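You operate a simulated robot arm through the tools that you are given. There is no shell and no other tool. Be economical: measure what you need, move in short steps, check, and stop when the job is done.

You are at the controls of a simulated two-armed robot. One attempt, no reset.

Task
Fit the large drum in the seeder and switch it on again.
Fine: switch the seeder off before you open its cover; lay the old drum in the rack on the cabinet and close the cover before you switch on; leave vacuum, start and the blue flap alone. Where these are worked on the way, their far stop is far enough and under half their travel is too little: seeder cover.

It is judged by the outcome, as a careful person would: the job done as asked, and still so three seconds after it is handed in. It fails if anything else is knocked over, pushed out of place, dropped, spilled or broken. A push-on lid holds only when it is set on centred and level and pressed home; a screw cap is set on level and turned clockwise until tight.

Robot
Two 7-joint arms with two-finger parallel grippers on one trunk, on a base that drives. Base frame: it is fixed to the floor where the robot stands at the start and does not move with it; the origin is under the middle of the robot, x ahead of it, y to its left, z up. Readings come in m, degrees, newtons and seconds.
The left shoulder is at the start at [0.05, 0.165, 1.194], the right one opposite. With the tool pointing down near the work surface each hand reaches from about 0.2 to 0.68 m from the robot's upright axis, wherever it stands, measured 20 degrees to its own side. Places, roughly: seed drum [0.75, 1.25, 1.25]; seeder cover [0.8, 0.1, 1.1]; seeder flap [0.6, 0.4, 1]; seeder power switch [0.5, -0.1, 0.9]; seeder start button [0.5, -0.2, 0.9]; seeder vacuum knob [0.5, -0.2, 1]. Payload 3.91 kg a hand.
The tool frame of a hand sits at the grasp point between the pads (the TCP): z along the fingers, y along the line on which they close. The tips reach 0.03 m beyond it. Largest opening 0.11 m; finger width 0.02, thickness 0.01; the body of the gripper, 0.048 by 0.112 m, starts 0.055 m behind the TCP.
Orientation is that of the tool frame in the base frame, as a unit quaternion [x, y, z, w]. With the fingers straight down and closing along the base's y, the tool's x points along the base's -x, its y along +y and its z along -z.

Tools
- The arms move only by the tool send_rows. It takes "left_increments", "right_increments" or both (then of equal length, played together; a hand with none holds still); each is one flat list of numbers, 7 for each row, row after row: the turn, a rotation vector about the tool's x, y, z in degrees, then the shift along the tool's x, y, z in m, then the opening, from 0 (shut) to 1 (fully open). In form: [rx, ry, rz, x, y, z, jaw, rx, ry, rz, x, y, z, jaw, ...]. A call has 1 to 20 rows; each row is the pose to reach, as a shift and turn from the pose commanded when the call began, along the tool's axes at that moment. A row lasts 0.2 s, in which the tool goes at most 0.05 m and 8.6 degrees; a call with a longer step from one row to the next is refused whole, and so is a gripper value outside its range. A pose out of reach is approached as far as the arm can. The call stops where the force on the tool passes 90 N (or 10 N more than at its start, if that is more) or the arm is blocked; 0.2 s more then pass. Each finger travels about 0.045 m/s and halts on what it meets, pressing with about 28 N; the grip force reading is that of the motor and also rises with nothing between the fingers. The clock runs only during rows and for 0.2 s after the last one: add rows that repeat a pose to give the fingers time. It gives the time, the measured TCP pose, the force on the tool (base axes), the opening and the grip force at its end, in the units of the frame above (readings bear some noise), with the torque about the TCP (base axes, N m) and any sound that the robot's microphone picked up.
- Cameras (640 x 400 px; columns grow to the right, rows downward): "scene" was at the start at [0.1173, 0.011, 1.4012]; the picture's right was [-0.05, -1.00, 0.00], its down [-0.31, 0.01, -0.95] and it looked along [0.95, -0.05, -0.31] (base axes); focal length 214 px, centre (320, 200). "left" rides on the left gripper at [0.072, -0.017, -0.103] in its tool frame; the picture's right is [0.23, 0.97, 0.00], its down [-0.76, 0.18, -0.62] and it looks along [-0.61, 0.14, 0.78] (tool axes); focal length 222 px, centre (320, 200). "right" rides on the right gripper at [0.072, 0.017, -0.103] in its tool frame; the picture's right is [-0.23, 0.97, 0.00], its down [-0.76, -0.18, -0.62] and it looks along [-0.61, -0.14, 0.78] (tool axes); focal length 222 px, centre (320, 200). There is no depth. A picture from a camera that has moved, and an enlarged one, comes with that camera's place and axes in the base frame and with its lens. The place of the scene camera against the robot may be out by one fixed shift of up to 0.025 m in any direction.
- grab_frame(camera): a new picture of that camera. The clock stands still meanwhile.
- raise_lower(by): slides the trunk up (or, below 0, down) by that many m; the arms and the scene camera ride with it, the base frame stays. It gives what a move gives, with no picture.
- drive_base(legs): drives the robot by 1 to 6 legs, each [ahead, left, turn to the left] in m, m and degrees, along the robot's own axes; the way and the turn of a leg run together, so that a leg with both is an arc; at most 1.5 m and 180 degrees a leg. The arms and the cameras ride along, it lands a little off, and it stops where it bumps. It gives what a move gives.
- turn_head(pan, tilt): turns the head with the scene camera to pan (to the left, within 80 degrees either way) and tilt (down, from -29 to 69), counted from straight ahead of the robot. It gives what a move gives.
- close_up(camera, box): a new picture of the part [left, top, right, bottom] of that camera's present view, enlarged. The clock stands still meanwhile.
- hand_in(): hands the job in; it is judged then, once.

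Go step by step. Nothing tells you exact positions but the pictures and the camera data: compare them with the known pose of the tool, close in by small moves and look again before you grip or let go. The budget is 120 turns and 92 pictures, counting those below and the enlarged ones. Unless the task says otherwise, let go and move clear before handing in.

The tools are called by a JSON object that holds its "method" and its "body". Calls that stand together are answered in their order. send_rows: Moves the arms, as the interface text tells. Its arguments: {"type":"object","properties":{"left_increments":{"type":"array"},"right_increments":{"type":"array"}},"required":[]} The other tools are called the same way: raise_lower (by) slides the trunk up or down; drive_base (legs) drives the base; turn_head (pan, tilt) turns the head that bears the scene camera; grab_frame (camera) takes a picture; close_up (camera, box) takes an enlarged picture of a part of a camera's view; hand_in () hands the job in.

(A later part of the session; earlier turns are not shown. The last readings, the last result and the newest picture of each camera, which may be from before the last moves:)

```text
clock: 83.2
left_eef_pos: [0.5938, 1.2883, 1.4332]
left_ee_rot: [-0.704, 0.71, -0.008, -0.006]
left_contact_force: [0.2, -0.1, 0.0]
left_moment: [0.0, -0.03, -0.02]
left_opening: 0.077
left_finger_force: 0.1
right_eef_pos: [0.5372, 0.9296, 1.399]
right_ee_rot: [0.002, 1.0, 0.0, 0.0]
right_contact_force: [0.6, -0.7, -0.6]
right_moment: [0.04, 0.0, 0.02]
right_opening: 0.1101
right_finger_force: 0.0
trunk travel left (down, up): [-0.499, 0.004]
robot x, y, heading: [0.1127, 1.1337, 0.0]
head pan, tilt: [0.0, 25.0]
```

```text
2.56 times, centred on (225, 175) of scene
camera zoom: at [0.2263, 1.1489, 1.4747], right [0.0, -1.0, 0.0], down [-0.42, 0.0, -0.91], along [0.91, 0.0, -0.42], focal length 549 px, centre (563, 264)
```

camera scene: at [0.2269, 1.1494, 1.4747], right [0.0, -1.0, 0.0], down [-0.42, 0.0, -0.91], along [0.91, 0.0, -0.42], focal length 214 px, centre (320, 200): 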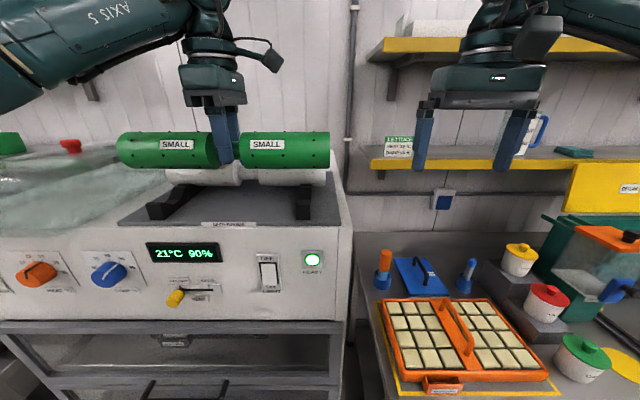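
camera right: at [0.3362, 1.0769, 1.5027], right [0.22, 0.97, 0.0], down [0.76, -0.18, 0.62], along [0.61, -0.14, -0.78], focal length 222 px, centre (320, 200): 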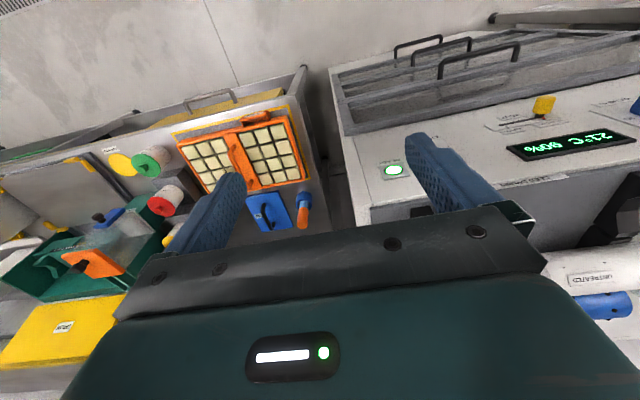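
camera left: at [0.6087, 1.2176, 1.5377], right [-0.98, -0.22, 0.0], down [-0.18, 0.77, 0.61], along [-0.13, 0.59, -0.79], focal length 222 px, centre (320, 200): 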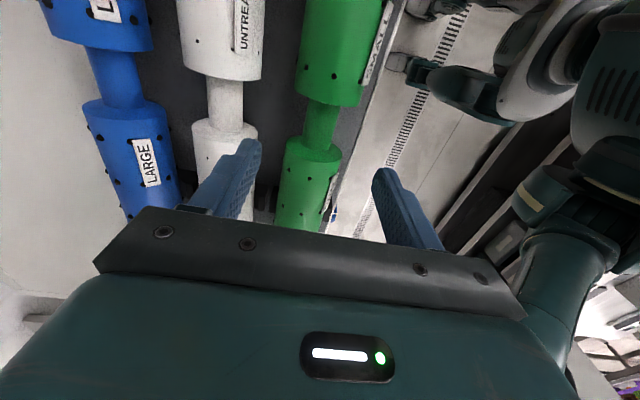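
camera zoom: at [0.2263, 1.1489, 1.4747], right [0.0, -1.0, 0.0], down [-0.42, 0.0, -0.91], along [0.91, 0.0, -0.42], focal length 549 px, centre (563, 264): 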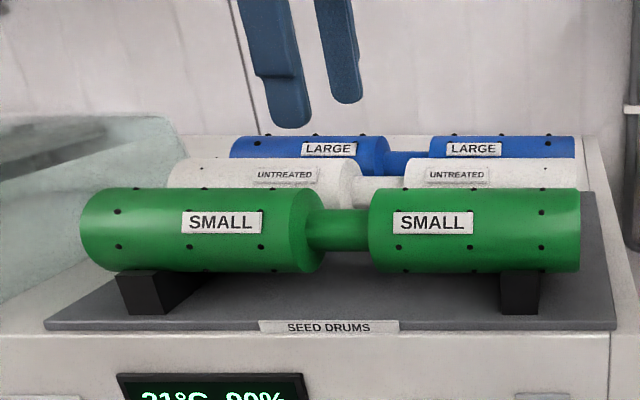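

The small drum rests squarely in the rack. The blue LARGE drum's shaft is at about [0.766, 1.287, 1.33]; I drive 8 cm nearer for reach.

{"method": "drive_base", "body": {"legs": [[0.08, 0, 0]]}}

```text
clock: 84.2
left_eef_pos: [0.6733, 1.2882, 1.4319]
left_ee_rot: [-0.705, 0.709, -0.008, -0.005]
left_contact_force: [0.3, -0.5, 0.7]
left_moment: [0.01, 0.02, -0.02]
left_opening: 0.0769
left_finger_force: 0.0
right_eef_pos: [0.6171, 0.9301, 1.3985]
right_ee_rot: [0.002, 1.0, 0.001, -0.001]
right_contact_force: [0.3, -0.6, -0.1]
right_moment: [-0.01, 0.0, 0.03]
right_opening: 0.1099
right_finger_force: 0.0
trunk travel left (down, up): [-0.499, 0.004]
robot x, y, heading: [0.1914, 1.1319, -0.1]
head pan, tilt: [0.0, 25.0]
```

{"method": "send_rows", "body": {"left_increments": [0, 0, 0, 0, -0.035, 0, 0.7, 0, 0, 0, -0.001, -0.07, 0, 0.7, 0, 0, 0, -0.001, -0.093, 0, 0.7]}}

{"method": "grab_frame", "body": {"camera": "left"}}

{"method": "close_up", "body": {"camera": "scene", "box": [100, 90, 350, 250]}}

```text
clock: 85.0
left_eef_pos: [0.7429, 1.2865, 1.4251]
left_ee_rot: [-0.705, 0.71, -0.009, -0.005]
left_contact_force: [0.5, 0.2, -0.2]
left_moment: [-0.05, 0.03, -0.02]
left_opening: 0.077
left_finger_force: 0.0
left hand out of reach, approached as far as the arm can: row 2, 3
right_eef_pos: [0.6181, 0.9321, 1.3973]
right_ee_rot: [0.002, 1.0, 0.0, 0.0]
right_contact_force: [-0.6, 0.1, -0.3]
right_moment: [-0.03, -0.02, -0.03]
right_opening: 0.1097
right_finger_force: 0.0
trunk travel left (down, up): [-0.499, 0.004]
robot x, y, heading: [0.1913, 1.1326, 0.0]
head pan, tilt: [0.0, 25.0]
```

```text
31 pictures are left
camera left: at [0.7581, 1.2163, 1.5299], right [-0.98, -0.22, 0.0], down [-0.17, 0.78, 0.61], along [-0.13, 0.59, -0.8], focal length 222 px, centre (320, 200)
```

left: 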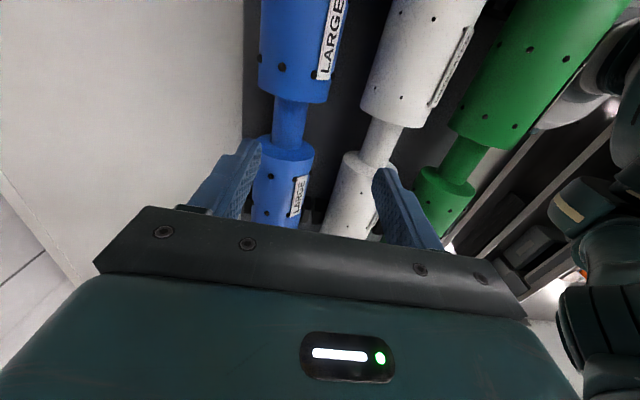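

```text
2.50 times, centred on (225, 170) of scene
camera zoom: at [0.3061, 1.1508, 1.4748], right [0.0, -1.0, 0.0], down [-0.42, 0.0, -0.91], along [0.91, 0.0, -0.42], focal length 536 px, centre (558, 275)
```

zoom: 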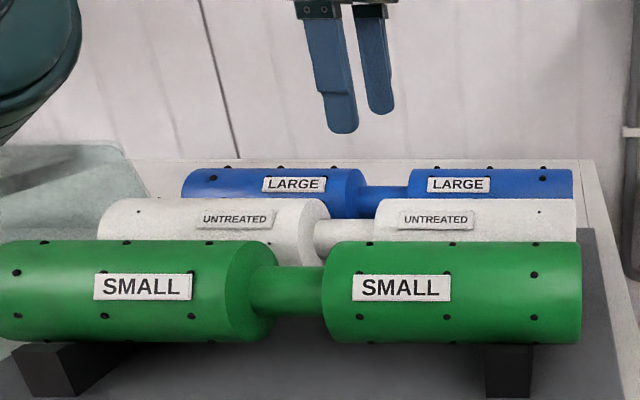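

{"method": "drive_base", "body": {"legs": [[0.03, 0, 0]]}}

{"method": "close_up", "body": {"camera": "left", "box": [180, 0, 480, 240]}}

```text
clock: 85.9
left_eef_pos: [0.7732, 1.286, 1.4253]
left_ee_rot: [-0.705, 0.709, -0.009, -0.006]
left_contact_force: [-0.3, 0.0, -0.6]
left_moment: [-0.02, 0.03, -0.01]
left_opening: 0.077
left_finger_force: 0.1
right_eef_pos: [0.6466, 0.9297, 1.4004]
right_ee_rot: [0.001, 1.0, 0.0, -0.001]
right_contact_force: [0.0, 1.2, -0.3]
right_moment: [-0.01, -0.01, -0.03]
right_opening: 0.1099
right_finger_force: 0.1
trunk travel left (down, up): [-0.499, 0.004]
robot x, y, heading: [0.2231, 1.1335, 0.1]
head pan, tilt: [0.0, 25.0]
```

```text
1.67 times, centred on (330, 120) of left
camera zoom: at [0.7879, 1.215, 1.5299], right [-0.98, -0.22, 0.0], down [-0.18, 0.77, 0.61], along [-0.13, 0.59, -0.79], focal length 370 px, centre (303, 333)
```

zoom: 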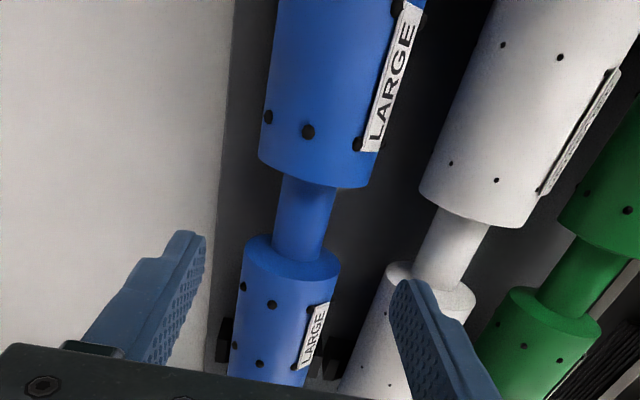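

Shaft is centred between the fingers. I descend and grip.

{"method": "send_rows", "body": {"left_increments": [0, 0, 0, 0, 0.003, 0.03, 0.7, 0, 0, 0, 0, 0.003, 0.055, 0.7, 0, 0, 0, 0, 0.003, 0.075, 0.7, 0, 0, 0, 0, 0.003, 0.09, 0.7]}}

{"method": "grab_frame", "body": {"camera": "left"}}

```text
clock: 86.9
left_eef_pos: [0.7705, 1.2855, 1.3348]
left_ee_rot: [-0.706, 0.709, -0.008, -0.005]
left_contact_force: [-0.6, 0.0, 0.0]
left_moment: [-0.01, -0.03, -0.03]
left_opening: 0.0768
left_finger_force: 0.2
right_eef_pos: [0.6471, 0.9308, 1.3981]
right_ee_rot: [0.001, 1.0, 0.0, -0.001]
right_contact_force: [0.3, -0.3, 0.4]
right_moment: [0.02, 0.02, -0.03]
right_opening: 0.11
right_finger_force: 0.0
trunk travel left (down, up): [-0.499, 0.004]
robot x, y, heading: [0.2174, 1.1325, 0.1]
head pan, tilt: [0.0, 25.0]
```

```text
28 pictures are left
camera left: at [0.7851, 1.2139, 1.4398], right [-0.98, -0.22, 0.0], down [-0.18, 0.77, 0.61], along [-0.13, 0.59, -0.79], focal length 222 px, centre (320, 200)
```

left: 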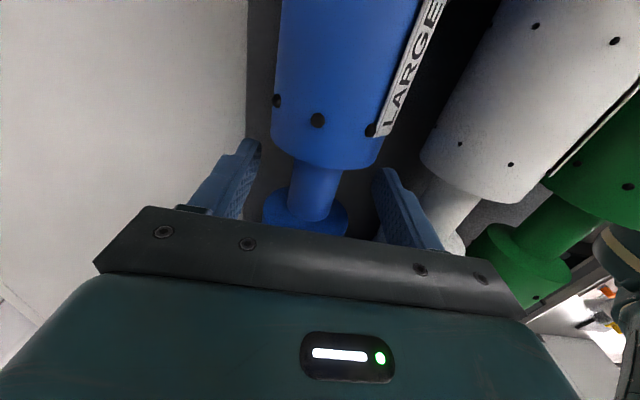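

{"method": "send_rows", "body": {"left_increments": [0, 0, 0, 0, 0, 0, 0.4, 0, 0, 0, 0, 0, 0, 0.1, 0, 0, 0, 0, 0, 0, 0, 0, 0, 0, 0, 0, 0, 0, 0, 0, 0, 0, 0, 0, 0]}}

{"method": "send_rows", "body": {"left_increments": [0, 0, 0, 0, 0, -0.01, 0, 0, 0, 0, 0, 0, -0.03, 0, 0, 0, 0, 0, 0, -0.055, 0, 0, 0, 0, 0, 0.005, -0.08, 0, 0, 0, 0, 0, 0.02, -0.1, 0, 0, 0, 0, 0, 0.05, -0.12, 0]}}

{"method": "grab_frame", "body": {"camera": "scene"}}

```text
clock: 88.1
left_eef_pos: [0.7704, 1.2842, 1.3353]
left_ee_rot: [-0.705, 0.709, -0.009, -0.005]
left_contact_force: [1.8, -0.7, 0.9]
left_moment: [-0.05, -0.08, 0.55]
left_opening: 0.029
left_finger_force: 28.3
right_eef_pos: [0.6473, 0.9312, 1.3984]
right_ee_rot: [0.002, 1.0, 0.0, 0.0]
right_contact_force: [-1.1, -0.4, -0.5]
right_moment: [-0.02, 0.02, 0.0]
right_opening: 0.1103
right_finger_force: 0.0
trunk travel left (down, up): [-0.499, 0.004]
robot x, y, heading: [0.2191, 1.1339, -0.1]
head pan, tilt: [0.0, 25.0]
```

```text
clock: 89.5
left_eef_pos: [0.7177, 1.2866, 1.4574]
left_ee_rot: [-0.706, 0.708, -0.008, -0.006]
left_contact_force: [-0.1, 0.6, -2.8]
left_moment: [0.0, 0.01, -0.13]
left_opening: 0.0289
left_finger_force: 27.8
right_eef_pos: [0.6464, 0.9305, 1.4001]
right_ee_rot: [0.002, 1.0, 0.001, 0.001]
right_contact_force: [-0.4, -0.3, -0.5]
right_moment: [-0.02, -0.03, 0.0]
right_opening: 0.1101
right_finger_force: 0.0
trunk travel left (down, up): [-0.499, 0.004]
robot x, y, heading: [0.2187, 1.1335, 0.2]
head pan, tilt: [0.0, 25.0]
```

```text
27 pictures are left
camera scene: at [0.3344, 1.1499, 1.4749], right [0.0, -1.0, 0.0], down [-0.42, 0.0, -0.91], along [0.91, 0.0, -0.42], focal length 214 px, centre (320, 200)
```

scene: 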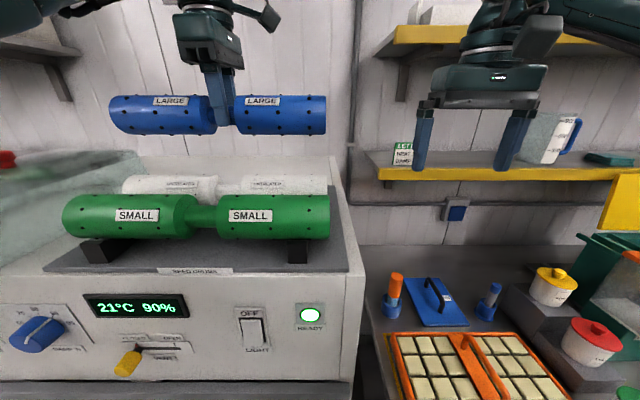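

The LARGE drum is lifted cleanly and the rack is undisturbed. I drive back and right to the seeder.

{"method": "drive_base", "body": {"legs": [[-0.44, 0, 0], [0, -1.2, 0]]}}

{"method": "turn_head", "body": {"pan": 10, "tilt": 25}}

{"method": "grab_frame", "body": {"camera": "scene"}}

```text
clock: 102.5
left_eef_pos: [0.296, 0.0991, 1.457]
left_ee_rot: [0.715, -0.699, 0.008, 0.005]
left_contact_force: [0.0, -0.2, -3.3]
left_moment: [-0.03, -0.01, 0.03]
left_opening: 0.0286
left_finger_force: 27.9
right_eef_pos: [0.2341, -0.2592, 1.3991]
right_ee_rot: [-0.011, 1.0, 0.001, 0.0]
right_contact_force: [-0.4, 0.1, 0.2]
right_moment: [-0.02, 0.01, 0.0]
right_opening: 0.1099
right_finger_force: 0.1
trunk travel left (down, up): [-0.499, 0.004]
robot x, y, heading: [-0.1988, -0.0632, 1.3]
head pan, tilt: [0.0, 25.0]
```

```text
clock: 103.2
left_eef_pos: [0.2957, 0.0996, 1.4567]
left_ee_rot: [0.715, -0.699, 0.008, 0.006]
left_contact_force: [-0.6, -0.1, -2.4]
left_moment: [-0.04, -0.01, 0.0]
left_opening: 0.0284
left_finger_force: 28.0
right_eef_pos: [0.2344, -0.2591, 1.3994]
right_ee_rot: [-0.011, 1.0, 0.001, 0.0]
right_contact_force: [0.2, -0.3, -0.2]
right_moment: [-0.01, 0.02, -0.02]
right_opening: 0.1103
right_finger_force: 0.1
trunk travel left (down, up): [-0.499, 0.004]
robot x, y, heading: [-0.2013, -0.0677, 1.4]
head pan, tilt: [10.0, 25.0]
```

```text
26 pictures are left
camera scene: at [-0.0839, -0.0323, 1.4747], right [0.2, -0.98, 0.0], down [-0.41, -0.08, -0.91], along [0.89, 0.18, -0.42], focal length 214 px, centre (320, 200)
```

scene: 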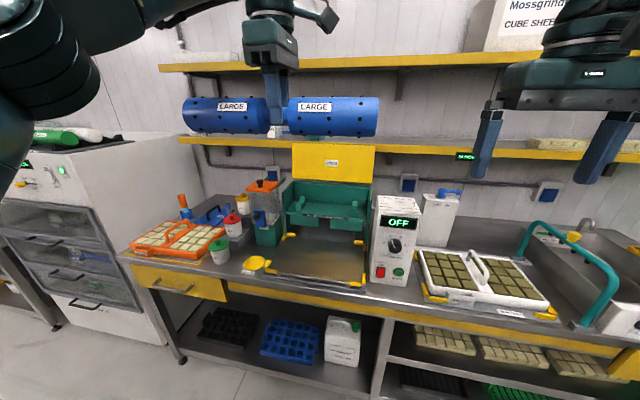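

{"method": "drive_base", "body": {"legs": [[0.395, 0, -1.4]]}}

```text
clock: 105.7
left_eef_pos: [0.6929, 0.0946, 1.4558]
left_ee_rot: [-0.707, 0.707, -0.009, -0.005]
left_contact_force: [-0.5, -0.5, -4.2]
left_moment: [0.0, 0.01, -0.02]
left_opening: 0.0282
left_finger_force: 27.9
right_eef_pos: [0.6223, -0.2628, 1.3995]
right_ee_rot: [0.0, 1.0, 0.001, 0.0]
right_contact_force: [0.1, 0.6, 0.1]
right_moment: [0.0, 0.0, 0.0]
right_opening: 0.1098
right_finger_force: 0.1
trunk travel left (down, up): [-0.499, 0.004]
robot x, y, heading: [0.1974, -0.0569, 0.4]
head pan, tilt: [10.0, 25.0]
```

{"method": "send_rows", "body": {"left_increments": [0, 0, 0, 0, 0, 0.045, 0, 0, 0, 0, 0, 0, 0.09, 0, 0, 0, 0, 0, 0, 0.135, 0, 0, 0, 0, 0, 0, 0.18, 0, 0, 0, 0, 0, -0.01, 0.225, 0, 0, 0, 0, 0, -0.03, 0.26, 0, 0, 0, 0, -0.001, -0.06, 0.28, 0, 0, 0, 0, -0.002, -0.085, 0.286, 0, 0, 0, 0, -0.002, -0.096, 0.286, 0]}}

{"method": "close_up", "body": {"camera": "scene", "box": [200, 130, 400, 310]}}

{"method": "grab_frame", "body": {"camera": "left"}}

```text
clock: 107.7
left_eef_pos: [0.7894, 0.0903, 1.1694]
left_ee_rot: [-0.707, 0.707, -0.008, -0.005]
left_contact_force: [-0.5, 0.3, -3.0]
left_moment: [0.04, 0.0, 0.0]
left_opening: 0.0282
left_finger_force: 28.1
right_eef_pos: [0.6216, -0.2626, 1.3989]
right_ee_rot: [-0.001, 1.0, 0.001, 0.0]
right_contact_force: [-0.6, -0.1, 0.1]
right_moment: [-0.02, 0.03, 0.02]
right_opening: 0.1103
right_finger_force: 0.1
trunk travel left (down, up): [-0.499, 0.004]
robot x, y, heading: [0.1924, -0.0601, 0.4]
head pan, tilt: [10.0, 25.0]
```

```text
2.22 times, centred on (300, 220) of scene
camera zoom: at [0.3096, -0.0288, 1.4747], right [0.18, -0.98, 0.0], down [-0.42, -0.08, -0.91], along [0.89, 0.16, -0.42], focal length 477 px, centre (364, 156)
```

zoom: 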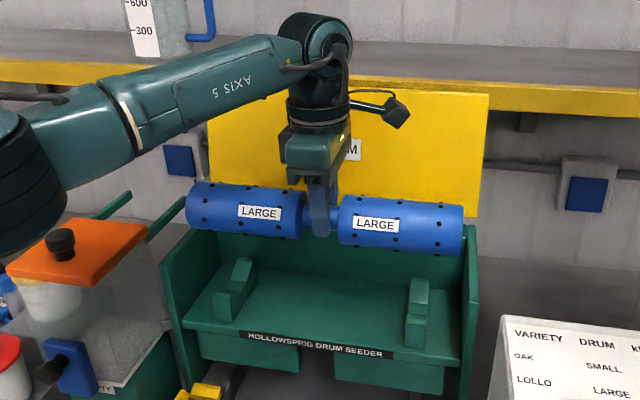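

```text
24 pictures are left
camera left: at [0.8052, 0.0193, 1.2751], right [-0.97, -0.23, 0.0], down [-0.18, 0.77, 0.61], along [-0.14, 0.59, -0.79], focal length 222 px, centre (320, 200)
```

left: 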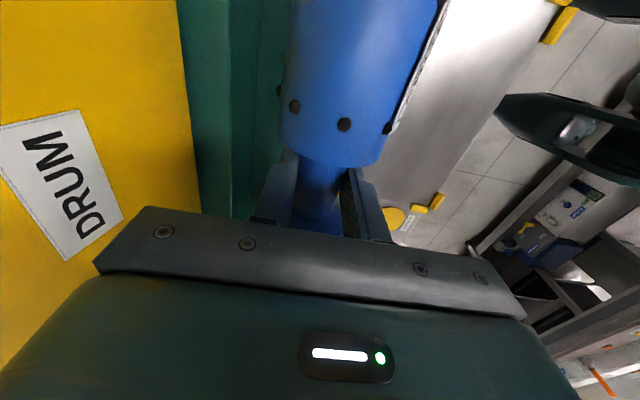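

Aligned except ~7 mm too far right; I correct that and lower toward the cradles (expected seat at TCP z≈1.065).

{"method": "send_rows", "body": {"left_increments": [0, 0, 0, -0.007, 0, 0.02, 0, 0, 0, 0, -0.007, 0, 0.05, 0, 0, 0, 0, -0.007, 0, 0.08, 0, 0, 0, 0, -0.007, 0, 0.095, 0, 0, 0, 0, -0.007, 0, 0.101, 0]}}

{"method": "close_up", "body": {"camera": "scene", "box": [200, 150, 400, 310]}}

```text
clock: 108.9
left_eef_pos: [0.7909, 0.0953, 1.073]
left_ee_rot: [-0.706, 0.708, -0.01, -0.003]
left_contact_force: [0.0, 1.4, 9.7]
left_moment: [0.45, 0.05, -0.02]
left_opening: 0.0284
left_finger_force: 27.9
right_eef_pos: [0.6213, -0.2624, 1.3993]
right_ee_rot: [0.001, 1.0, 0.001, 0.001]
right_contact_force: [0.2, -0.3, -0.5]
right_moment: [0.02, 0.02, 0.02]
right_opening: 0.1101
right_finger_force: 0.0
trunk travel left (down, up): [-0.499, 0.004]
robot x, y, heading: [0.1975, -0.0627, 0.2]
head pan, tilt: [10.0, 25.0]
```

```text
2.50 times, centred on (300, 230) of scene
camera zoom: at [0.3079, -0.029, 1.4752], right [0.18, -0.98, 0.0], down [-0.41, -0.08, -0.91], along [0.89, 0.16, -0.42], focal length 536 px, centre (370, 125)
```

zoom: 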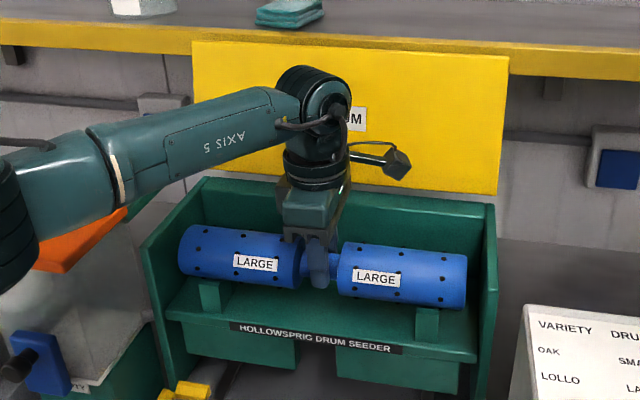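

First contact; I press gently a few millimetres more to seat both ends.

{"method": "send_rows", "body": {"left_increments": [0, 0, 0, 0, 0, 0.004, 0]}}

{"method": "send_rows", "body": {"left_increments": [0, 0, 0, 0, 0, 0.003, 0]}}

```text
clock: 109.3
left_eef_pos: [0.7908, 0.0956, 1.0712]
left_ee_rot: [-0.707, 0.707, -0.013, -0.002]
left_contact_force: [2.2, 4.8, 28.3]
left_moment: [0.06, 0.16, -0.01]
left_opening: 0.0285
left_finger_force: 28.5
right_eef_pos: [0.6192, -0.2624, 1.4008]
right_ee_rot: [0.0, 1.0, 0.0, 0.001]
right_contact_force: [-0.3, 0.3, 0.1]
right_moment: [-0.01, 0.01, 0.01]
right_opening: 0.1098
right_finger_force: 0.0
trunk travel left (down, up): [-0.499, 0.004]
robot x, y, heading: [0.1944, -0.0562, 0.2]
head pan, tilt: [10.0, 25.0]
```

```text
clock: 109.7
left_eef_pos: [0.7918, 0.094, 1.0669]
left_ee_rot: [-0.707, 0.707, -0.012, -0.003]
left_contact_force: [2.7, 4.3, 28.2]
left_moment: [-0.11, -0.05, 0.13]
left_opening: 0.0285
left_finger_force: 28.0
right_eef_pos: [0.6186, -0.2615, 1.4018]
right_ee_rot: [0.001, 1.0, 0.0, 0.001]
right_contact_force: [-0.2, -0.8, 0.2]
right_moment: [0.01, -0.03, 0.0]
right_opening: 0.1098
right_finger_force: 0.0
trunk travel left (down, up): [-0.499, 0.004]
robot x, y, heading: [0.1964, -0.0636, 0.5]
head pan, tilt: [10.0, 25.0]
```

Seated on both cradles. I release and rise.

{"method": "send_rows", "body": {"left_increments": [0, 0, 0, 0, 0, -0.004, 0, 0, 0, 0, 0, 0, -0.004, 0.3, 0, 0, 0, 0, 0, -0.004, 0.6, 0, 0, 0, 0, 0, -0.004, 0.7, 0, 0, 0, 0, 0, -0.004, 0.7]}}

{"method": "send_rows", "body": {"left_increments": [0, 0, 0, 0, 0, -0.02, 0.7, 0, 0, 0, 0, 0, -0.05, 0.7, 0, 0, 0, 0, 0, -0.09, 0.7, 0, 0, 0, 0, 0.02, -0.11, 0.7, 0, 0, 0, 0, 0.06, -0.12, 0.7, 0, 0, 0, 0, 0.1, -0.13, 0.7, 0, 0, 0, 0, 0.14, -0.14, 0.7, 0, 0, 0, 0, 0.18, -0.14, 0.7, 0, 0, 0, 0, 0.22, -0.14, 0.7]}}

{"method": "close_up", "body": {"camera": "scene", "box": [200, 130, 400, 310]}}

```text
clock: 110.9
left_eef_pos: [0.7909, 0.0946, 1.0644]
left_ee_rot: [-0.706, 0.708, -0.009, -0.005]
left_contact_force: [0.2, -0.4, 0.2]
left_moment: [0.0, 0.02, 0.01]
left_opening: 0.0771
left_finger_force: 0.0
right_eef_pos: [0.6226, -0.2623, 1.3993]
right_ee_rot: [0.0, 1.0, 0.001, 0.0]
right_contact_force: [-0.1, 0.3, -0.5]
right_moment: [-0.01, -0.03, 0.0]
right_opening: 0.1101
right_finger_force: 0.1
trunk travel left (down, up): [-0.499, 0.004]
robot x, y, heading: [0.1929, -0.0626, 0.3]
head pan, tilt: [10.0, 25.0]
```

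```text
clock: 112.9
left_eef_pos: [0.5684, 0.0997, 1.2043]
left_ee_rot: [-0.707, 0.707, -0.009, -0.005]
left_contact_force: [0.3, -0.9, 0.0]
left_moment: [0.0, -0.03, -0.01]
left_opening: 0.0766
left_finger_force: 0.1
right_eef_pos: [0.6218, -0.2619, 1.3993]
right_ee_rot: [0.0, 1.0, 0.001, 0.0]
right_contact_force: [0.2, 0.3, 0.2]
right_moment: [-0.04, -0.03, 0.03]
right_opening: 0.1101
right_finger_force: 0.0
trunk travel left (down, up): [-0.499, 0.004]
robot x, y, heading: [0.1936, -0.0605, 0.4]
head pan, tilt: [10.0, 25.0]
```

```text
2.22 times, centred on (300, 220) of scene
camera zoom: at [0.3085, -0.0287, 1.4748], right [0.18, -0.98, 0.0], down [-0.42, -0.08, -0.91], along [0.89, 0.16, -0.42], focal length 477 px, centre (364, 156)
```

zoom: 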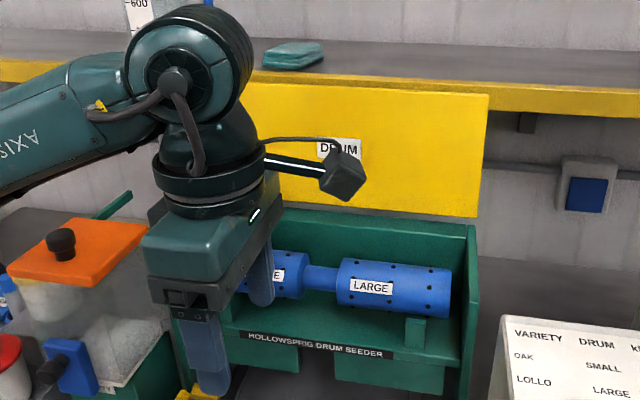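

The LARGE drum is in its cradles. To close the cover I'll straddle its top edge with the left fingers pitched 45° forward (one finger behind, one in front), so I can guide it down. First I move slightly nearer and pitch the hand.

{"method": "drive_base", "body": {"legs": [[0.085, 0, 0]]}}

{"method": "send_rows", "body": {"left_increments": [5, 0, 0, 0, 0, -0.03, 0.7, 12, 0, 0, 0, 0, -0.06, 0.7, 20, 0, 0, 0, 0, -0.1, 0.7, 28, 0, 0, 0, 0, -0.13, 0.8, 36, 0, 0, 0, -0.01, -0.16, 0.8, 45, 0, 0, 0, -0.03, -0.18, 0.9, 45, 0, 0, 0, -0.04, -0.19, 0.9]}}

{"method": "grab_frame", "body": {"camera": "left"}}

{"method": "grab_frame", "body": {"camera": "scene"}}

```text
clock: 113.8
left_eef_pos: [0.5887, 0.0986, 1.2039]
left_ee_rot: [-0.707, 0.707, -0.008, -0.006]
left_contact_force: [-0.6, 0.7, 0.4]
left_moment: [0.0, 0.01, -0.01]
left_opening: 0.077
left_finger_force: 0.0
right_eef_pos: [0.6409, -0.2621, 1.3997]
right_ee_rot: [0.001, 1.0, 0.0, -0.001]
right_contact_force: [0.1, 0.1, 0.9]
right_moment: [0.01, -0.02, -0.01]
right_opening: 0.11
right_finger_force: 0.1
trunk travel left (down, up): [-0.499, 0.004]
robot x, y, heading: [0.2125, -0.0603, 0.3]
head pan, tilt: [10.0, 25.0]
stopped in leg 1: the robot was blocked; the commanded pose is now the measured one
```

```text
refused: row 6 steps farther than a row can; nothing moved
```

```text
21 pictures are left
camera left: at [0.6032, 0.0285, 1.31], right [-0.97, -0.23, 0.0], down [-0.18, 0.77, 0.61], along [-0.14, 0.59, -0.79], focal length 222 px, centre (320, 200)
```

left: 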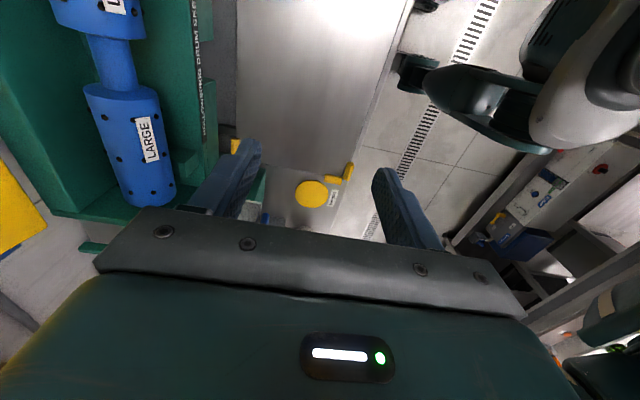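

```text
20 pictures are left
camera scene: at [0.3277, -0.0288, 1.4746], right [0.18, -0.98, 0.0], down [-0.42, -0.08, -0.91], along [0.89, 0.16, -0.42], focal length 214 px, centre (320, 200)
```

scene: 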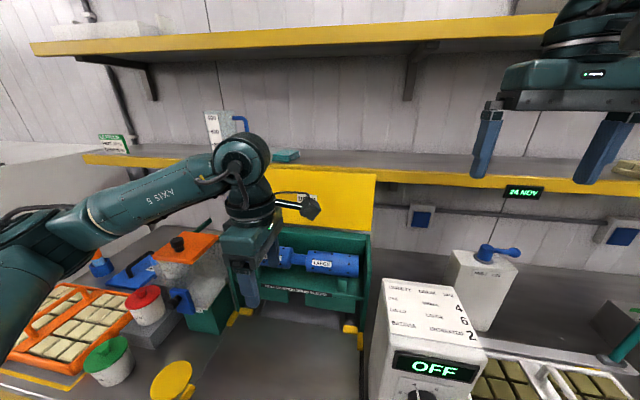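

The base met the bench; this is as close as it goes. I resend the pitching move with smaller steps.

{"method": "send_rows", "body": {"left_increments": [6, 0, 0, 0, 0, -0.03, 0.7, 12, 0, 0, 0, 0, -0.06, 0.7, 19, 0, 0, 0, 0, -0.1, 0.7, 26, 0, 0, 0, 0, -0.13, 0.8, 33, 0, 0, 0, -0.01, -0.16, 0.8, 39, 0, 0, 0, -0.03, -0.17, 0.9, 45, 0, 0, 0, -0.06, -0.18, 0.9, 45, 0, 0, 0, -0.1, -0.18, 0.9]}}

{"method": "grab_frame", "body": {"camera": "left"}}

```text
clock: 115.6
left_eef_pos: [0.6888, 0.102, 1.384]
left_ee_rot: [0.655, -0.65, 0.279, -0.265]
left_contact_force: [0.3, 0.2, 0.0]
left_moment: [0.05, 0.0, 0.0]
left_opening: 0.0992
left_finger_force: 0.0
right_eef_pos: [0.6416, -0.2625, 1.3974]
right_ee_rot: [0.0, 1.0, 0.001, -0.003]
right_contact_force: [-0.3, -1.1, -1.2]
right_moment: [0.01, 0.02, -0.02]
right_opening: 0.1101
right_finger_force: 0.0
trunk travel left (down, up): [-0.499, 0.004]
robot x, y, heading: [0.2159, -0.0618, -0.0]
head pan, tilt: [10.0, 25.0]
```

```text
19 pictures are left
camera left: at [0.6252, 0.0307, 1.4713], right [-0.69, -0.24, -0.69], down [-0.57, 0.77, 0.3], along [0.46, 0.59, -0.66], focal length 222 px, centre (320, 200)
```

left: 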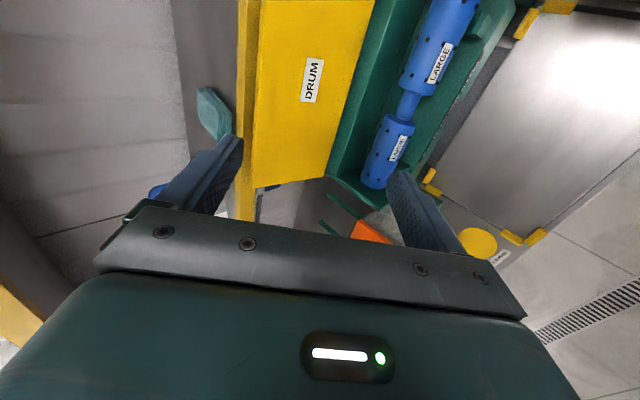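

I can see the open cover's top edge at about x 0.905, z 1.285, and the handle behind it. I'll straddle it beside the handle, at y≈0.19; go to a pre-position.

{"method": "send_rows", "body": {"left_increments": [0, 0, 0, -0.025, -0.015, 0.03, 0.95, 0, 0, 0, -0.05, -0.03, 0.06, 0.95, 0, 0, 0, -0.07, -0.045, 0.095, 0.95, 0, 0, 0, -0.088, -0.058, 0.127, 0.95]}}

{"method": "grab_frame", "body": {"camera": "left"}}

{"method": "close_up", "body": {"camera": "scene", "box": [180, 100, 400, 300]}}

```text
clock: 116.6
left_eef_pos: [0.8201, 0.1907, 1.3366]
left_ee_rot: [0.654, -0.651, 0.278, -0.265]
left_contact_force: [1.4, -0.4, -0.7]
left_moment: [0.01, -0.01, -0.01]
left_opening: 0.1045
left_finger_force: 0.1
right_eef_pos: [0.6413, -0.2628, 1.3975]
right_ee_rot: [0.0, 1.0, 0.001, -0.001]
right_contact_force: [0.2, 0.6, -0.4]
right_moment: [-0.01, 0.03, 0.02]
right_opening: 0.1099
right_finger_force: 0.0
trunk travel left (down, up): [-0.499, 0.004]
robot x, y, heading: [0.2155, -0.0637, 0.4]
head pan, tilt: [10.0, 25.0]
```

```text
18 pictures are left
camera left: at [0.7575, 0.1198, 1.4221], right [-0.69, -0.24, -0.69], down [-0.57, 0.77, 0.3], along [0.46, 0.59, -0.66], focal length 222 px, centre (320, 200)
```

left: 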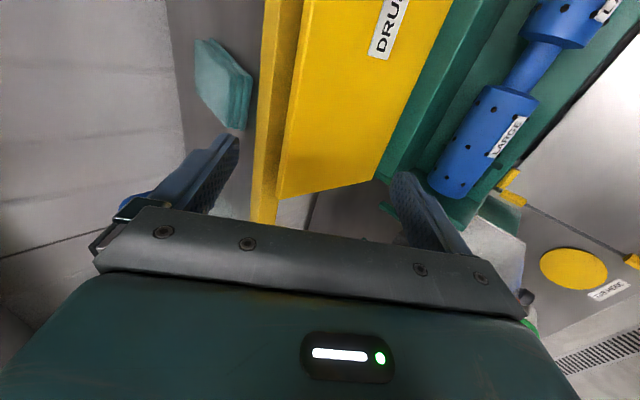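

```text
2.00 times, centred on (290, 200) of scene
camera zoom: at [0.3279, -0.0284, 1.4747], right [0.18, -0.98, 0.0], down [-0.42, -0.08, -0.91], along [0.89, 0.16, -0.42], focal length 429 px, centre (380, 200)
```

zoom: 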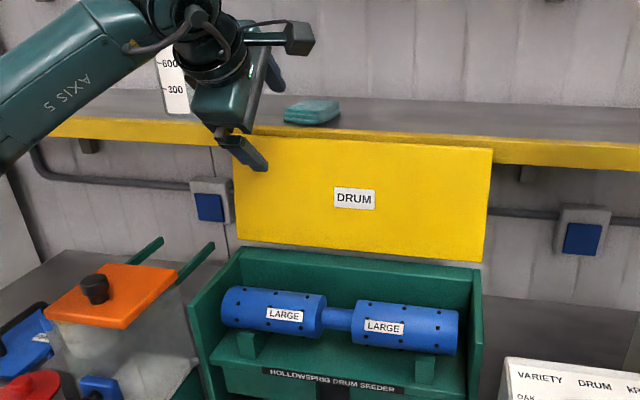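

Triangulated: cover's top corner at (x 0.913, z 1.282), shelf edge at x≈0.983. I slide the fingers over the edge, one each side.

{"method": "send_rows", "body": {"left_increments": [0, 0, 0, 0, 0.006, 0.03, 0.95, 0, 0, 0, 0, 0.006, 0.06, 0.95, 0, 0, 0, 0, 0.006, 0.09, 0.95, 0, 0, 0, 0, 0.006, 0.11, 0.95, 0, 0, 0, 0, 0.006, 0.122, 0.95]}}

{"method": "grab_frame", "body": {"camera": "left"}}

{"method": "close_up", "body": {"camera": "scene", "box": [180, 100, 400, 300]}}

```text
clock: 117.8
left_eef_pos: [0.8902, 0.1872, 1.2579]
left_ee_rot: [0.653, -0.646, 0.285, -0.272]
left_contact_force: [-38.9, 4.3, 23.5]
left_moment: [0.12, -2.33, 0.64]
left_opening: 0.0993
left_finger_force: 0.0
right_eef_pos: [0.6296, -0.2618, 1.403]
right_ee_rot: [0.0, 1.0, 0.001, 0.003]
right_contact_force: [-0.1, 0.3, -0.4]
right_moment: [-0.03, 0.0, -0.01]
right_opening: 0.11
right_finger_force: 0.0
trunk travel left (down, up): [-0.499, 0.004]
robot x, y, heading: [0.2141, -0.0605, 0.2]
head pan, tilt: [10.0, 25.0]
```

```text
16 pictures are left
camera left: at [0.826, 0.117, 1.343], right [-0.67, -0.24, -0.7], down [-0.57, 0.77, 0.29], along [0.47, 0.59, -0.65], focal length 222 px, centre (320, 200)
```

left: 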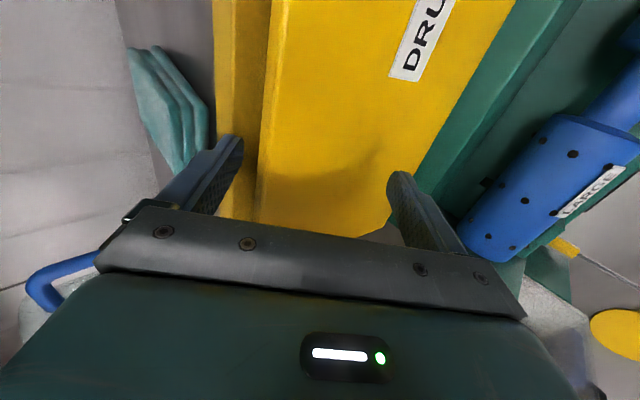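

```text
2.00 times, centred on (290, 200) of scene
camera zoom: at [0.316, -0.0289, 1.4762], right [0.18, -0.98, 0.0], down [-0.41, -0.08, -0.91], along [0.9, 0.16, -0.41], focal length 429 px, centre (380, 200)
```

zoom: 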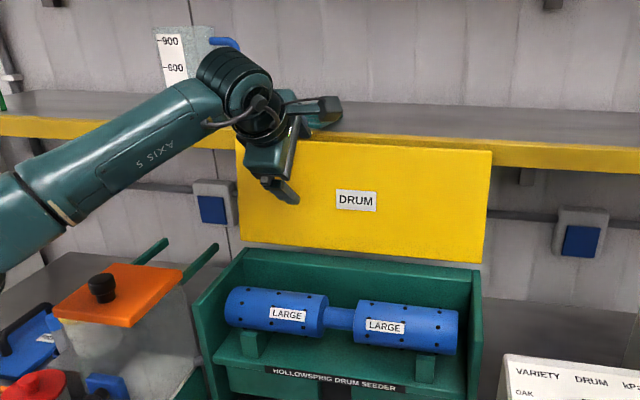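

The rear finger just touched the shelf edge, but it is already behind the cover's edge. I ease back, narrow the jaws and begin pulling the cover forward.

{"method": "send_rows", "body": {"left_increments": [0, 0, 0, 0, 0.003, -0.017, 0.85, 0, 0, 0, 0, 0.003, -0.017, 0.7, 0, 0, 0, 0, 0.003, -0.017, 0.65, 0, 0, 0, 0, 0.015, -0.028, 0.65, 0, 0, 0, 0, 0.025, -0.038, 0.65, 0, 0, 0, 0, 0.036, -0.047, 0.65]}}

{"method": "grab_frame", "body": {"camera": "left"}}

{"method": "close_up", "body": {"camera": "scene", "box": [180, 100, 400, 300]}}

```text
clock: 119.2
left_eef_pos: [0.8397, 0.1864, 1.2527]
left_ee_rot: [0.655, -0.651, 0.278, -0.265]
left_contact_force: [-1.0, 0.4, 0.9]
left_moment: [-0.03, 0.01, -0.02]
left_opening: 0.0718
left_finger_force: 0.1
right_eef_pos: [0.6396, -0.2621, 1.398]
right_ee_rot: [-0.001, 1.0, 0.001, -0.001]
right_contact_force: [0.1, 0.4, -0.1]
right_moment: [0.01, 0.01, -0.02]
right_opening: 0.1101
right_finger_force: 0.0
trunk travel left (down, up): [-0.499, 0.004]
robot x, y, heading: [0.2117, -0.0625, -0.1]
head pan, tilt: [10.0, 25.0]
```

```text
14 pictures are left
camera left: at [0.7772, 0.1166, 1.3395], right [-0.69, -0.24, -0.69], down [-0.57, 0.77, 0.3], along [0.46, 0.59, -0.66], focal length 222 px, centre (320, 200)
```

left: 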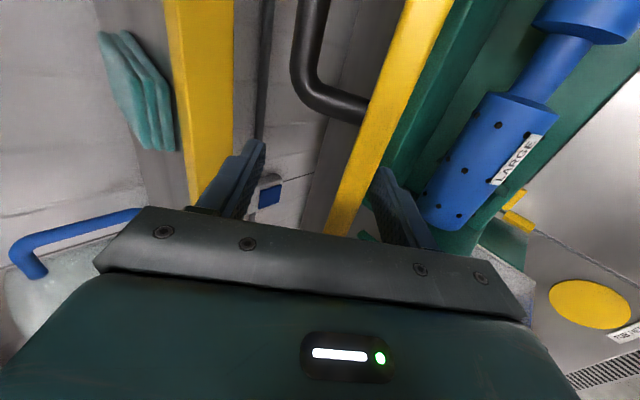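

```text
2.00 times, centred on (290, 200) of scene
camera zoom: at [0.327, -0.0286, 1.4747], right [0.18, -0.98, 0.0], down [-0.42, -0.08, -0.91], along [0.89, 0.16, -0.42], focal length 429 px, centre (380, 200)
```

zoom: 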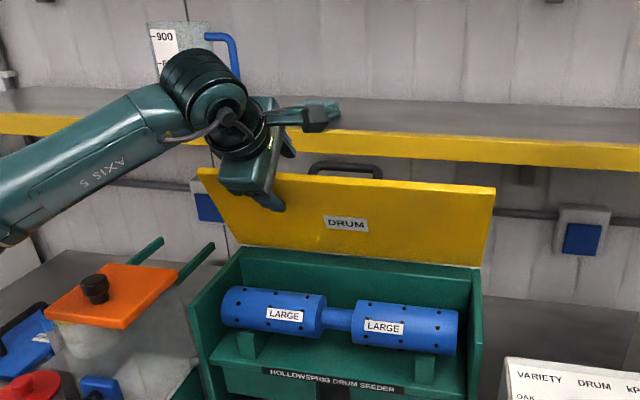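

The cover tips forward and rests on the front finger. I lower it along its arc.

{"method": "send_rows", "body": {"left_increments": [0, 0, 0, 0, 0.017, -0.011, 0.65, 0, 0, 0, 0, 0.034, -0.0226, 0.65, 0, 0, 0, 0, 0.05, -0.028, 0.65, 0, 0, 0, 0, 0.0658, -0.0332, 0.65, 0, 0, 0, 0, 0.08, -0.0332, 0.65, 0, 0, 0, 0, 0.094, -0.0332, 0.65, 0, 0, 0, 0, 0.108, -0.0262, 0.65]}}

{"method": "grab_frame", "body": {"camera": "scene"}}

```text
clock: 120.8
left_eef_pos: [0.7463, 0.1865, 1.1952]
left_ee_rot: [0.654, -0.651, 0.278, -0.266]
left_contact_force: [-2.1, 0.2, -2.8]
left_moment: [0.0, 0.01, -0.06]
left_opening: 0.073
left_finger_force: 1.7
right_eef_pos: [0.6392, -0.2627, 1.3981]
right_ee_rot: [0.0, 1.0, 0.001, 0.0]
right_contact_force: [0.2, 0.3, -0.7]
right_moment: [0.01, 0.03, 0.0]
right_opening: 0.1101
right_finger_force: 0.2
trunk travel left (down, up): [-0.499, 0.004]
robot x, y, heading: [0.212, -0.0668, 0.2]
head pan, tilt: [10.0, 25.0]
```

```text
12 pictures are left
camera scene: at [0.3273, -0.0285, 1.4747], right [0.18, -0.98, 0.0], down [-0.42, -0.08, -0.91], along [0.89, 0.16, -0.42], focal length 214 px, centre (320, 200)
```

scene: 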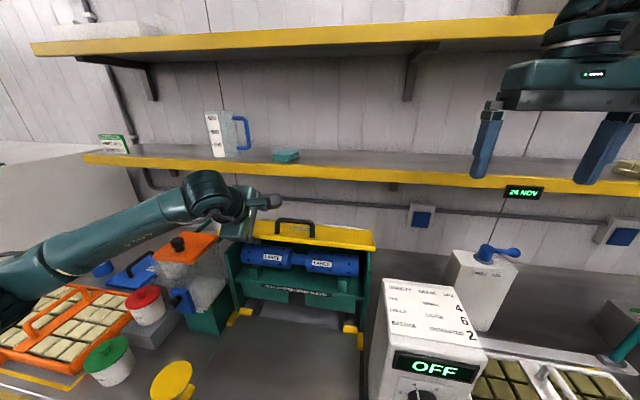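

Now I lower the last bit, slide the finger out forward and look.

{"method": "send_rows", "body": {"left_increments": [0, 0, 0, 0, 0.011, 0.007, 0.65, 0, 0, 0, 0, 0.021, 0.014, 0.65, 0, 0, 0, 0, 0.04, -0.005, 0.65, 0, 0, 0, 0, 0.06, -0.024, 0.65, 0, 0, 0, 0, 0.078, -0.042, 0.65, 0, 0, 0, 0, 0.05, -0.07, 0.4, 0, 0, 0, 0, 0.015, -0.1, 0.2, 0, 0, 0, 0, -0.015, -0.13, 0]}}

{"method": "close_up", "body": {"camera": "scene", "box": [180, 150, 400, 330]}}

```text
clock: 122.6
left_eef_pos: [0.6666, 0.1878, 1.2943]
left_ee_rot: [0.655, -0.651, 0.278, -0.265]
left_contact_force: [0.1, 0.7, -0.3]
left_moment: [-0.01, 0.01, 0.0]
left_opening: 0.0031
left_finger_force: 0.1
right_eef_pos: [0.6408, -0.2625, 1.3986]
right_ee_rot: [0.001, 1.0, 0.001, -0.001]
right_contact_force: [0.3, 0.0, -0.4]
right_moment: [0.01, 0.01, 0.01]
right_opening: 0.1102
right_finger_force: 0.1
trunk travel left (down, up): [-0.499, 0.004]
robot x, y, heading: [0.2147, -0.063, 0.3]
head pan, tilt: [10.0, 25.0]
```

```text
2.22 times, centred on (290, 240) of scene
camera zoom: at [0.3273, -0.0293, 1.4747], right [0.18, -0.98, 0.0], down [-0.42, -0.07, -0.91], along [0.89, 0.16, -0.42], focal length 477 px, centre (387, 111)
```

zoom: 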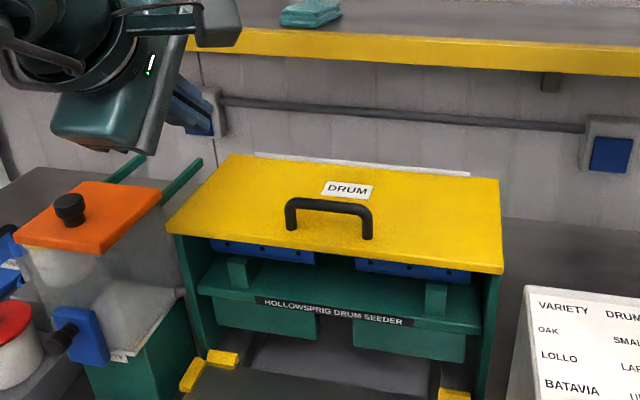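

The cover looks shut. I press lightly on its front from above to make sure.

{"method": "send_rows", "body": {"left_increments": [0, 0, 0, 0, 0.01, 0.045, 0, 0, 0, 0, 0, 0.025, 0.08, 0, 0, 0, 0, 0, 0.04, 0.11, 0, 0, 0, 0, 0, 0.055, 0.13, 0, 0, 0, 0, 0, 0.067, 0.145, 0, 0, 0, 0, 0, 0.071, 0.149, 0]}}

```text
clock: 124.0
left_eef_pos: [0.7212, 0.1847, 1.1434]
left_ee_rot: [0.654, -0.651, 0.279, -0.265]
left_contact_force: [0.7, -0.3, 0.0]
left_moment: [-0.01, 0.0, -0.03]
left_opening: 0.0001
left_finger_force: 28.4
right_eef_pos: [0.6415, -0.2628, 1.3984]
right_ee_rot: [0.0, 1.0, 0.001, -0.001]
right_contact_force: [-0.1, -0.3, 0.2]
right_moment: [0.0, 0.02, 0.01]
right_opening: 0.1102
right_finger_force: 0.0
trunk travel left (down, up): [-0.499, 0.004]
robot x, y, heading: [0.2137, -0.0601, 0.1]
head pan, tilt: [10.0, 25.0]
```

{"method": "send_rows", "body": {"left_increments": [0, 0, 0, 0, 0.0028, 0.0028, 0, 0, 0, 0, 0, 0.0056, 0.0056, 0, 0, 0, 0, 0, 0.0084, 0.0084, 0]}}

```text
clock: 124.8
left_eef_pos: [0.7207, 0.1857, 1.1363]
left_ee_rot: [0.653, -0.648, 0.283, -0.27]
left_contact_force: [-5.2, 0.9, 22.7]
left_moment: [0.21, -0.2, 0.05]
left_opening: 0.0
left_finger_force: 27.7
right_eef_pos: [0.637, -0.2627, 1.4006]
right_ee_rot: [0.0, 1.0, 0.0, 0.0]
right_contact_force: [0.3, 0.9, 0.3]
right_moment: [-0.03, 0.01, 0.0]
right_opening: 0.1099
right_finger_force: 0.0
trunk travel left (down, up): [-0.499, 0.004]
robot x, y, heading: [0.2145, -0.0587, 0.4]
head pan, tilt: [10.0, 25.0]
```

Cover is firmly shut. I withdraw the left hand, back off and set the trunk as it was for the switch.

{"method": "send_rows", "body": {"left_increments": [0, 0, 0, 0, -0.005, -0.03, 0, 0, 0, 0, 0, -0.015, -0.07, 0, 0, 0, 0, 0, -0.025, -0.11, 0, 0, 0, 0, 0, -0.03, -0.15, 0, 0, 0, 0, 0, -0.035, -0.18, 0]}}

{"method": "drive_base", "body": {"legs": [[-0.41, 0.06, 0]]}}

{"method": "raise_lower", "body": {"by": -0.085}}

```text
clock: 126.0
left_eef_pos: [0.6176, 0.189, 1.2812]
left_ee_rot: [0.655, -0.65, 0.277, -0.267]
left_contact_force: [0.0, -0.2, 0.5]
left_moment: [-0.01, 0.02, 0.03]
left_opening: 0.0
left_finger_force: 27.8
right_eef_pos: [0.6402, -0.2623, 1.3993]
right_ee_rot: [0.0, 1.0, 0.0, -0.001]
right_contact_force: [0.5, 0.3, 0.2]
right_moment: [-0.01, 0.01, 0.01]
right_opening: 0.1098
right_finger_force: 0.0
trunk travel left (down, up): [-0.499, 0.004]
robot x, y, heading: [0.2113, -0.0598, 0.1]
head pan, tilt: [10.0, 25.0]
```

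```text
clock: 128.6
left_eef_pos: [0.1971, 0.2492, 1.2815]
left_ee_rot: [0.657, -0.648, 0.278, -0.267]
left_contact_force: [0.1, -0.1, 0.1]
left_moment: [0.01, 0.0, 0.0]
left_opening: 0.0
left_finger_force: 28.1
right_eef_pos: [0.2221, -0.2031, 1.3993]
right_ee_rot: [-0.004, 1.0, 0.001, -0.002]
right_contact_force: [-0.2, 0.7, 0.0]
right_moment: [-0.06, -0.05, 0.03]
right_opening: 0.1101
right_finger_force: 0.1
trunk travel left (down, up): [-0.499, 0.004]
robot x, y, heading: [-0.2088, 0.0002, 1.0]
head pan, tilt: [10.0, 25.0]
```

```text
clock: 129.8
left_eef_pos: [0.1974, 0.2494, 1.1964]
left_ee_rot: [0.657, -0.648, 0.277, -0.267]
left_contact_force: [-0.4, 0.3, 0.4]
left_moment: [0.01, 0.0, 0.0]
left_opening: 0.0004
left_finger_force: 28.3
right_eef_pos: [0.223, -0.2018, 1.3135]
right_ee_rot: [-0.003, 1.0, 0.001, -0.001]
right_contact_force: [-0.5, 0.3, 0.5]
right_moment: [-0.02, -0.02, -0.02]
right_opening: 0.1099
right_finger_force: 0.2
trunk travel left (down, up): [-0.414, 0.089]
robot x, y, heading: [-0.2059, -0.0042, 0.9]
head pan, tilt: [10.0, 25.0]
```

Now the right hand goes back, closed and pitched, in front of the power switch.

{"method": "send_rows", "body": {"right_increments": [0, -5.5, 0, -0.02, 0.0055, 0.035, 0.8, 0, -11, 0, -0.04, 0.011, 0.07, 0.6, 0, -16.5, 0, -0.06, 0.0165, 0.105, 0.4, 0, -22, 0, -0.08, 0.022, 0.14, 0.2, 0, -27.5, 0, -0.1, 0.0275, 0.175, 0, 0, -33, 0, -0.12, 0.033, 0.21, 0, 0, -38.5, 0, -0.14, 0.0385, 0.245, 0, 0, -44, 0, -0.16, 0.044, 0.28, 0, 0, -49.5, 0, -0.18, 0.0495, 0.315, 0, 0, -55, 0, -0.205, 0.055, 0.35, 0, 0, -60, 0, -0.231, 0.06, 0.3835, 0]}}

{"method": "grab_frame", "body": {"camera": "right"}}

```text
clock: 132.2
left_eef_pos: [0.1968, 0.2512, 1.1943]
left_ee_rot: [0.658, -0.647, 0.278, -0.266]
left_contact_force: [-0.8, 0.5, -0.9]
left_moment: [-0.04, 0.0, -0.04]
left_opening: 0.0001
left_finger_force: 27.8
right_eef_pos: [0.4545, -0.137, 0.9314]
right_ee_rot: [-0.004, 0.866, 0.002, 0.5]
right_contact_force: [-0.3, -0.7, -1.0]
right_moment: [0.0, -0.04, -0.05]
right_opening: 0.0
right_finger_force: 28.0
trunk travel left (down, up): [-0.414, 0.089]
robot x, y, heading: [-0.206, -0.0003, 0.7]
head pan, tilt: [10.0, 25.0]
```

```text
10 pictures are left
camera right: at [0.3282, -0.1214, 0.9201], right [0.11, 0.97, 0.2], down [-0.16, -0.18, 0.97], along [0.98, -0.13, 0.13], focal length 222 px, centre (320, 200)
```

right: 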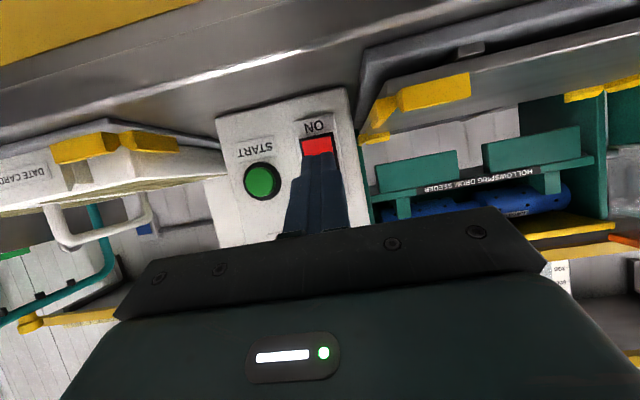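

The drum (blue) is visible through the closed seeder. I drop to the lower (ON) half of the rocker and press forward.

{"method": "send_rows", "body": {"right_increments": [0, 0, 0, 0.0217, -0.004, 0.0125, 0, 0, 0, 0, 0.0067, -0.004, 0.0385, 0, 0, 0, 0, 0.0007, -0.004, 0.0489, 0, 0, 0, 0, -0.0033, -0.004, 0.0558, 0, 0, 0, 0, -0.0053, -0.004, 0.0593, 0]}}

{"method": "grab_frame", "body": {"camera": "scene"}}

```text
clock: 133.4
left_eef_pos: [0.1914, 0.2478, 1.199]
left_ee_rot: [0.656, -0.647, 0.28, -0.269]
left_contact_force: [1.0, 0.2, 0.2]
left_moment: [0.01, 0.03, 0.02]
left_opening: 0.0001
left_finger_force: 28.1
right_eef_pos: [0.4977, -0.1434, 0.904]
right_ee_rot: [-0.004, 0.868, 0.004, 0.497]
right_contact_force: [-61.3, -8.6, 8.6]
right_moment: [-0.58, 0.13, -0.36]
right_opening: 0.0001
right_finger_force: 28.1
trunk travel left (down, up): [-0.414, 0.089]
robot x, y, heading: [-0.2065, -0.0043, 0.9]
head pan, tilt: [10.0, 25.0]
```

```text
9 pictures are left
camera scene: at [-0.1, 0.0282, 1.3907], right [0.18, -0.98, 0.0], down [-0.41, -0.08, -0.91], along [0.89, 0.17, -0.42], focal length 214 px, centre (320, 200)
```

scene: 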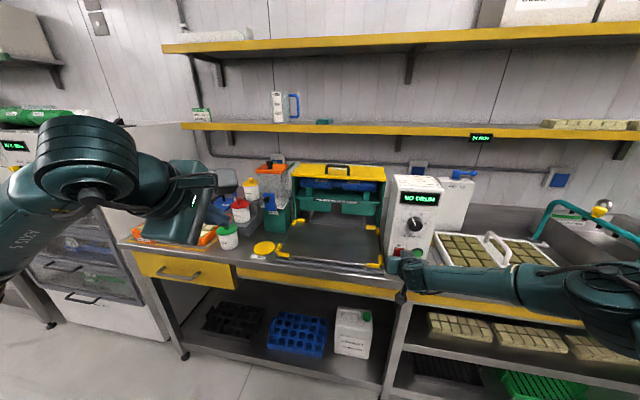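

{"method": "close_up", "body": {"camera": "scene", "box": [270, 150, 450, 270]}}

```text
3.33 times, centred on (360, 210) of scene
camera zoom: at [-0.1, 0.0282, 1.3907], right [0.18, -0.98, 0.0], down [-0.41, -0.08, -0.91], along [0.89, 0.17, -0.42], focal length 715 px, centre (187, 167)
```

zoom: 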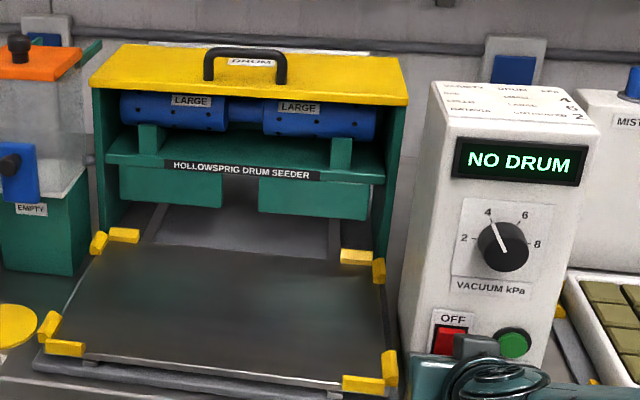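

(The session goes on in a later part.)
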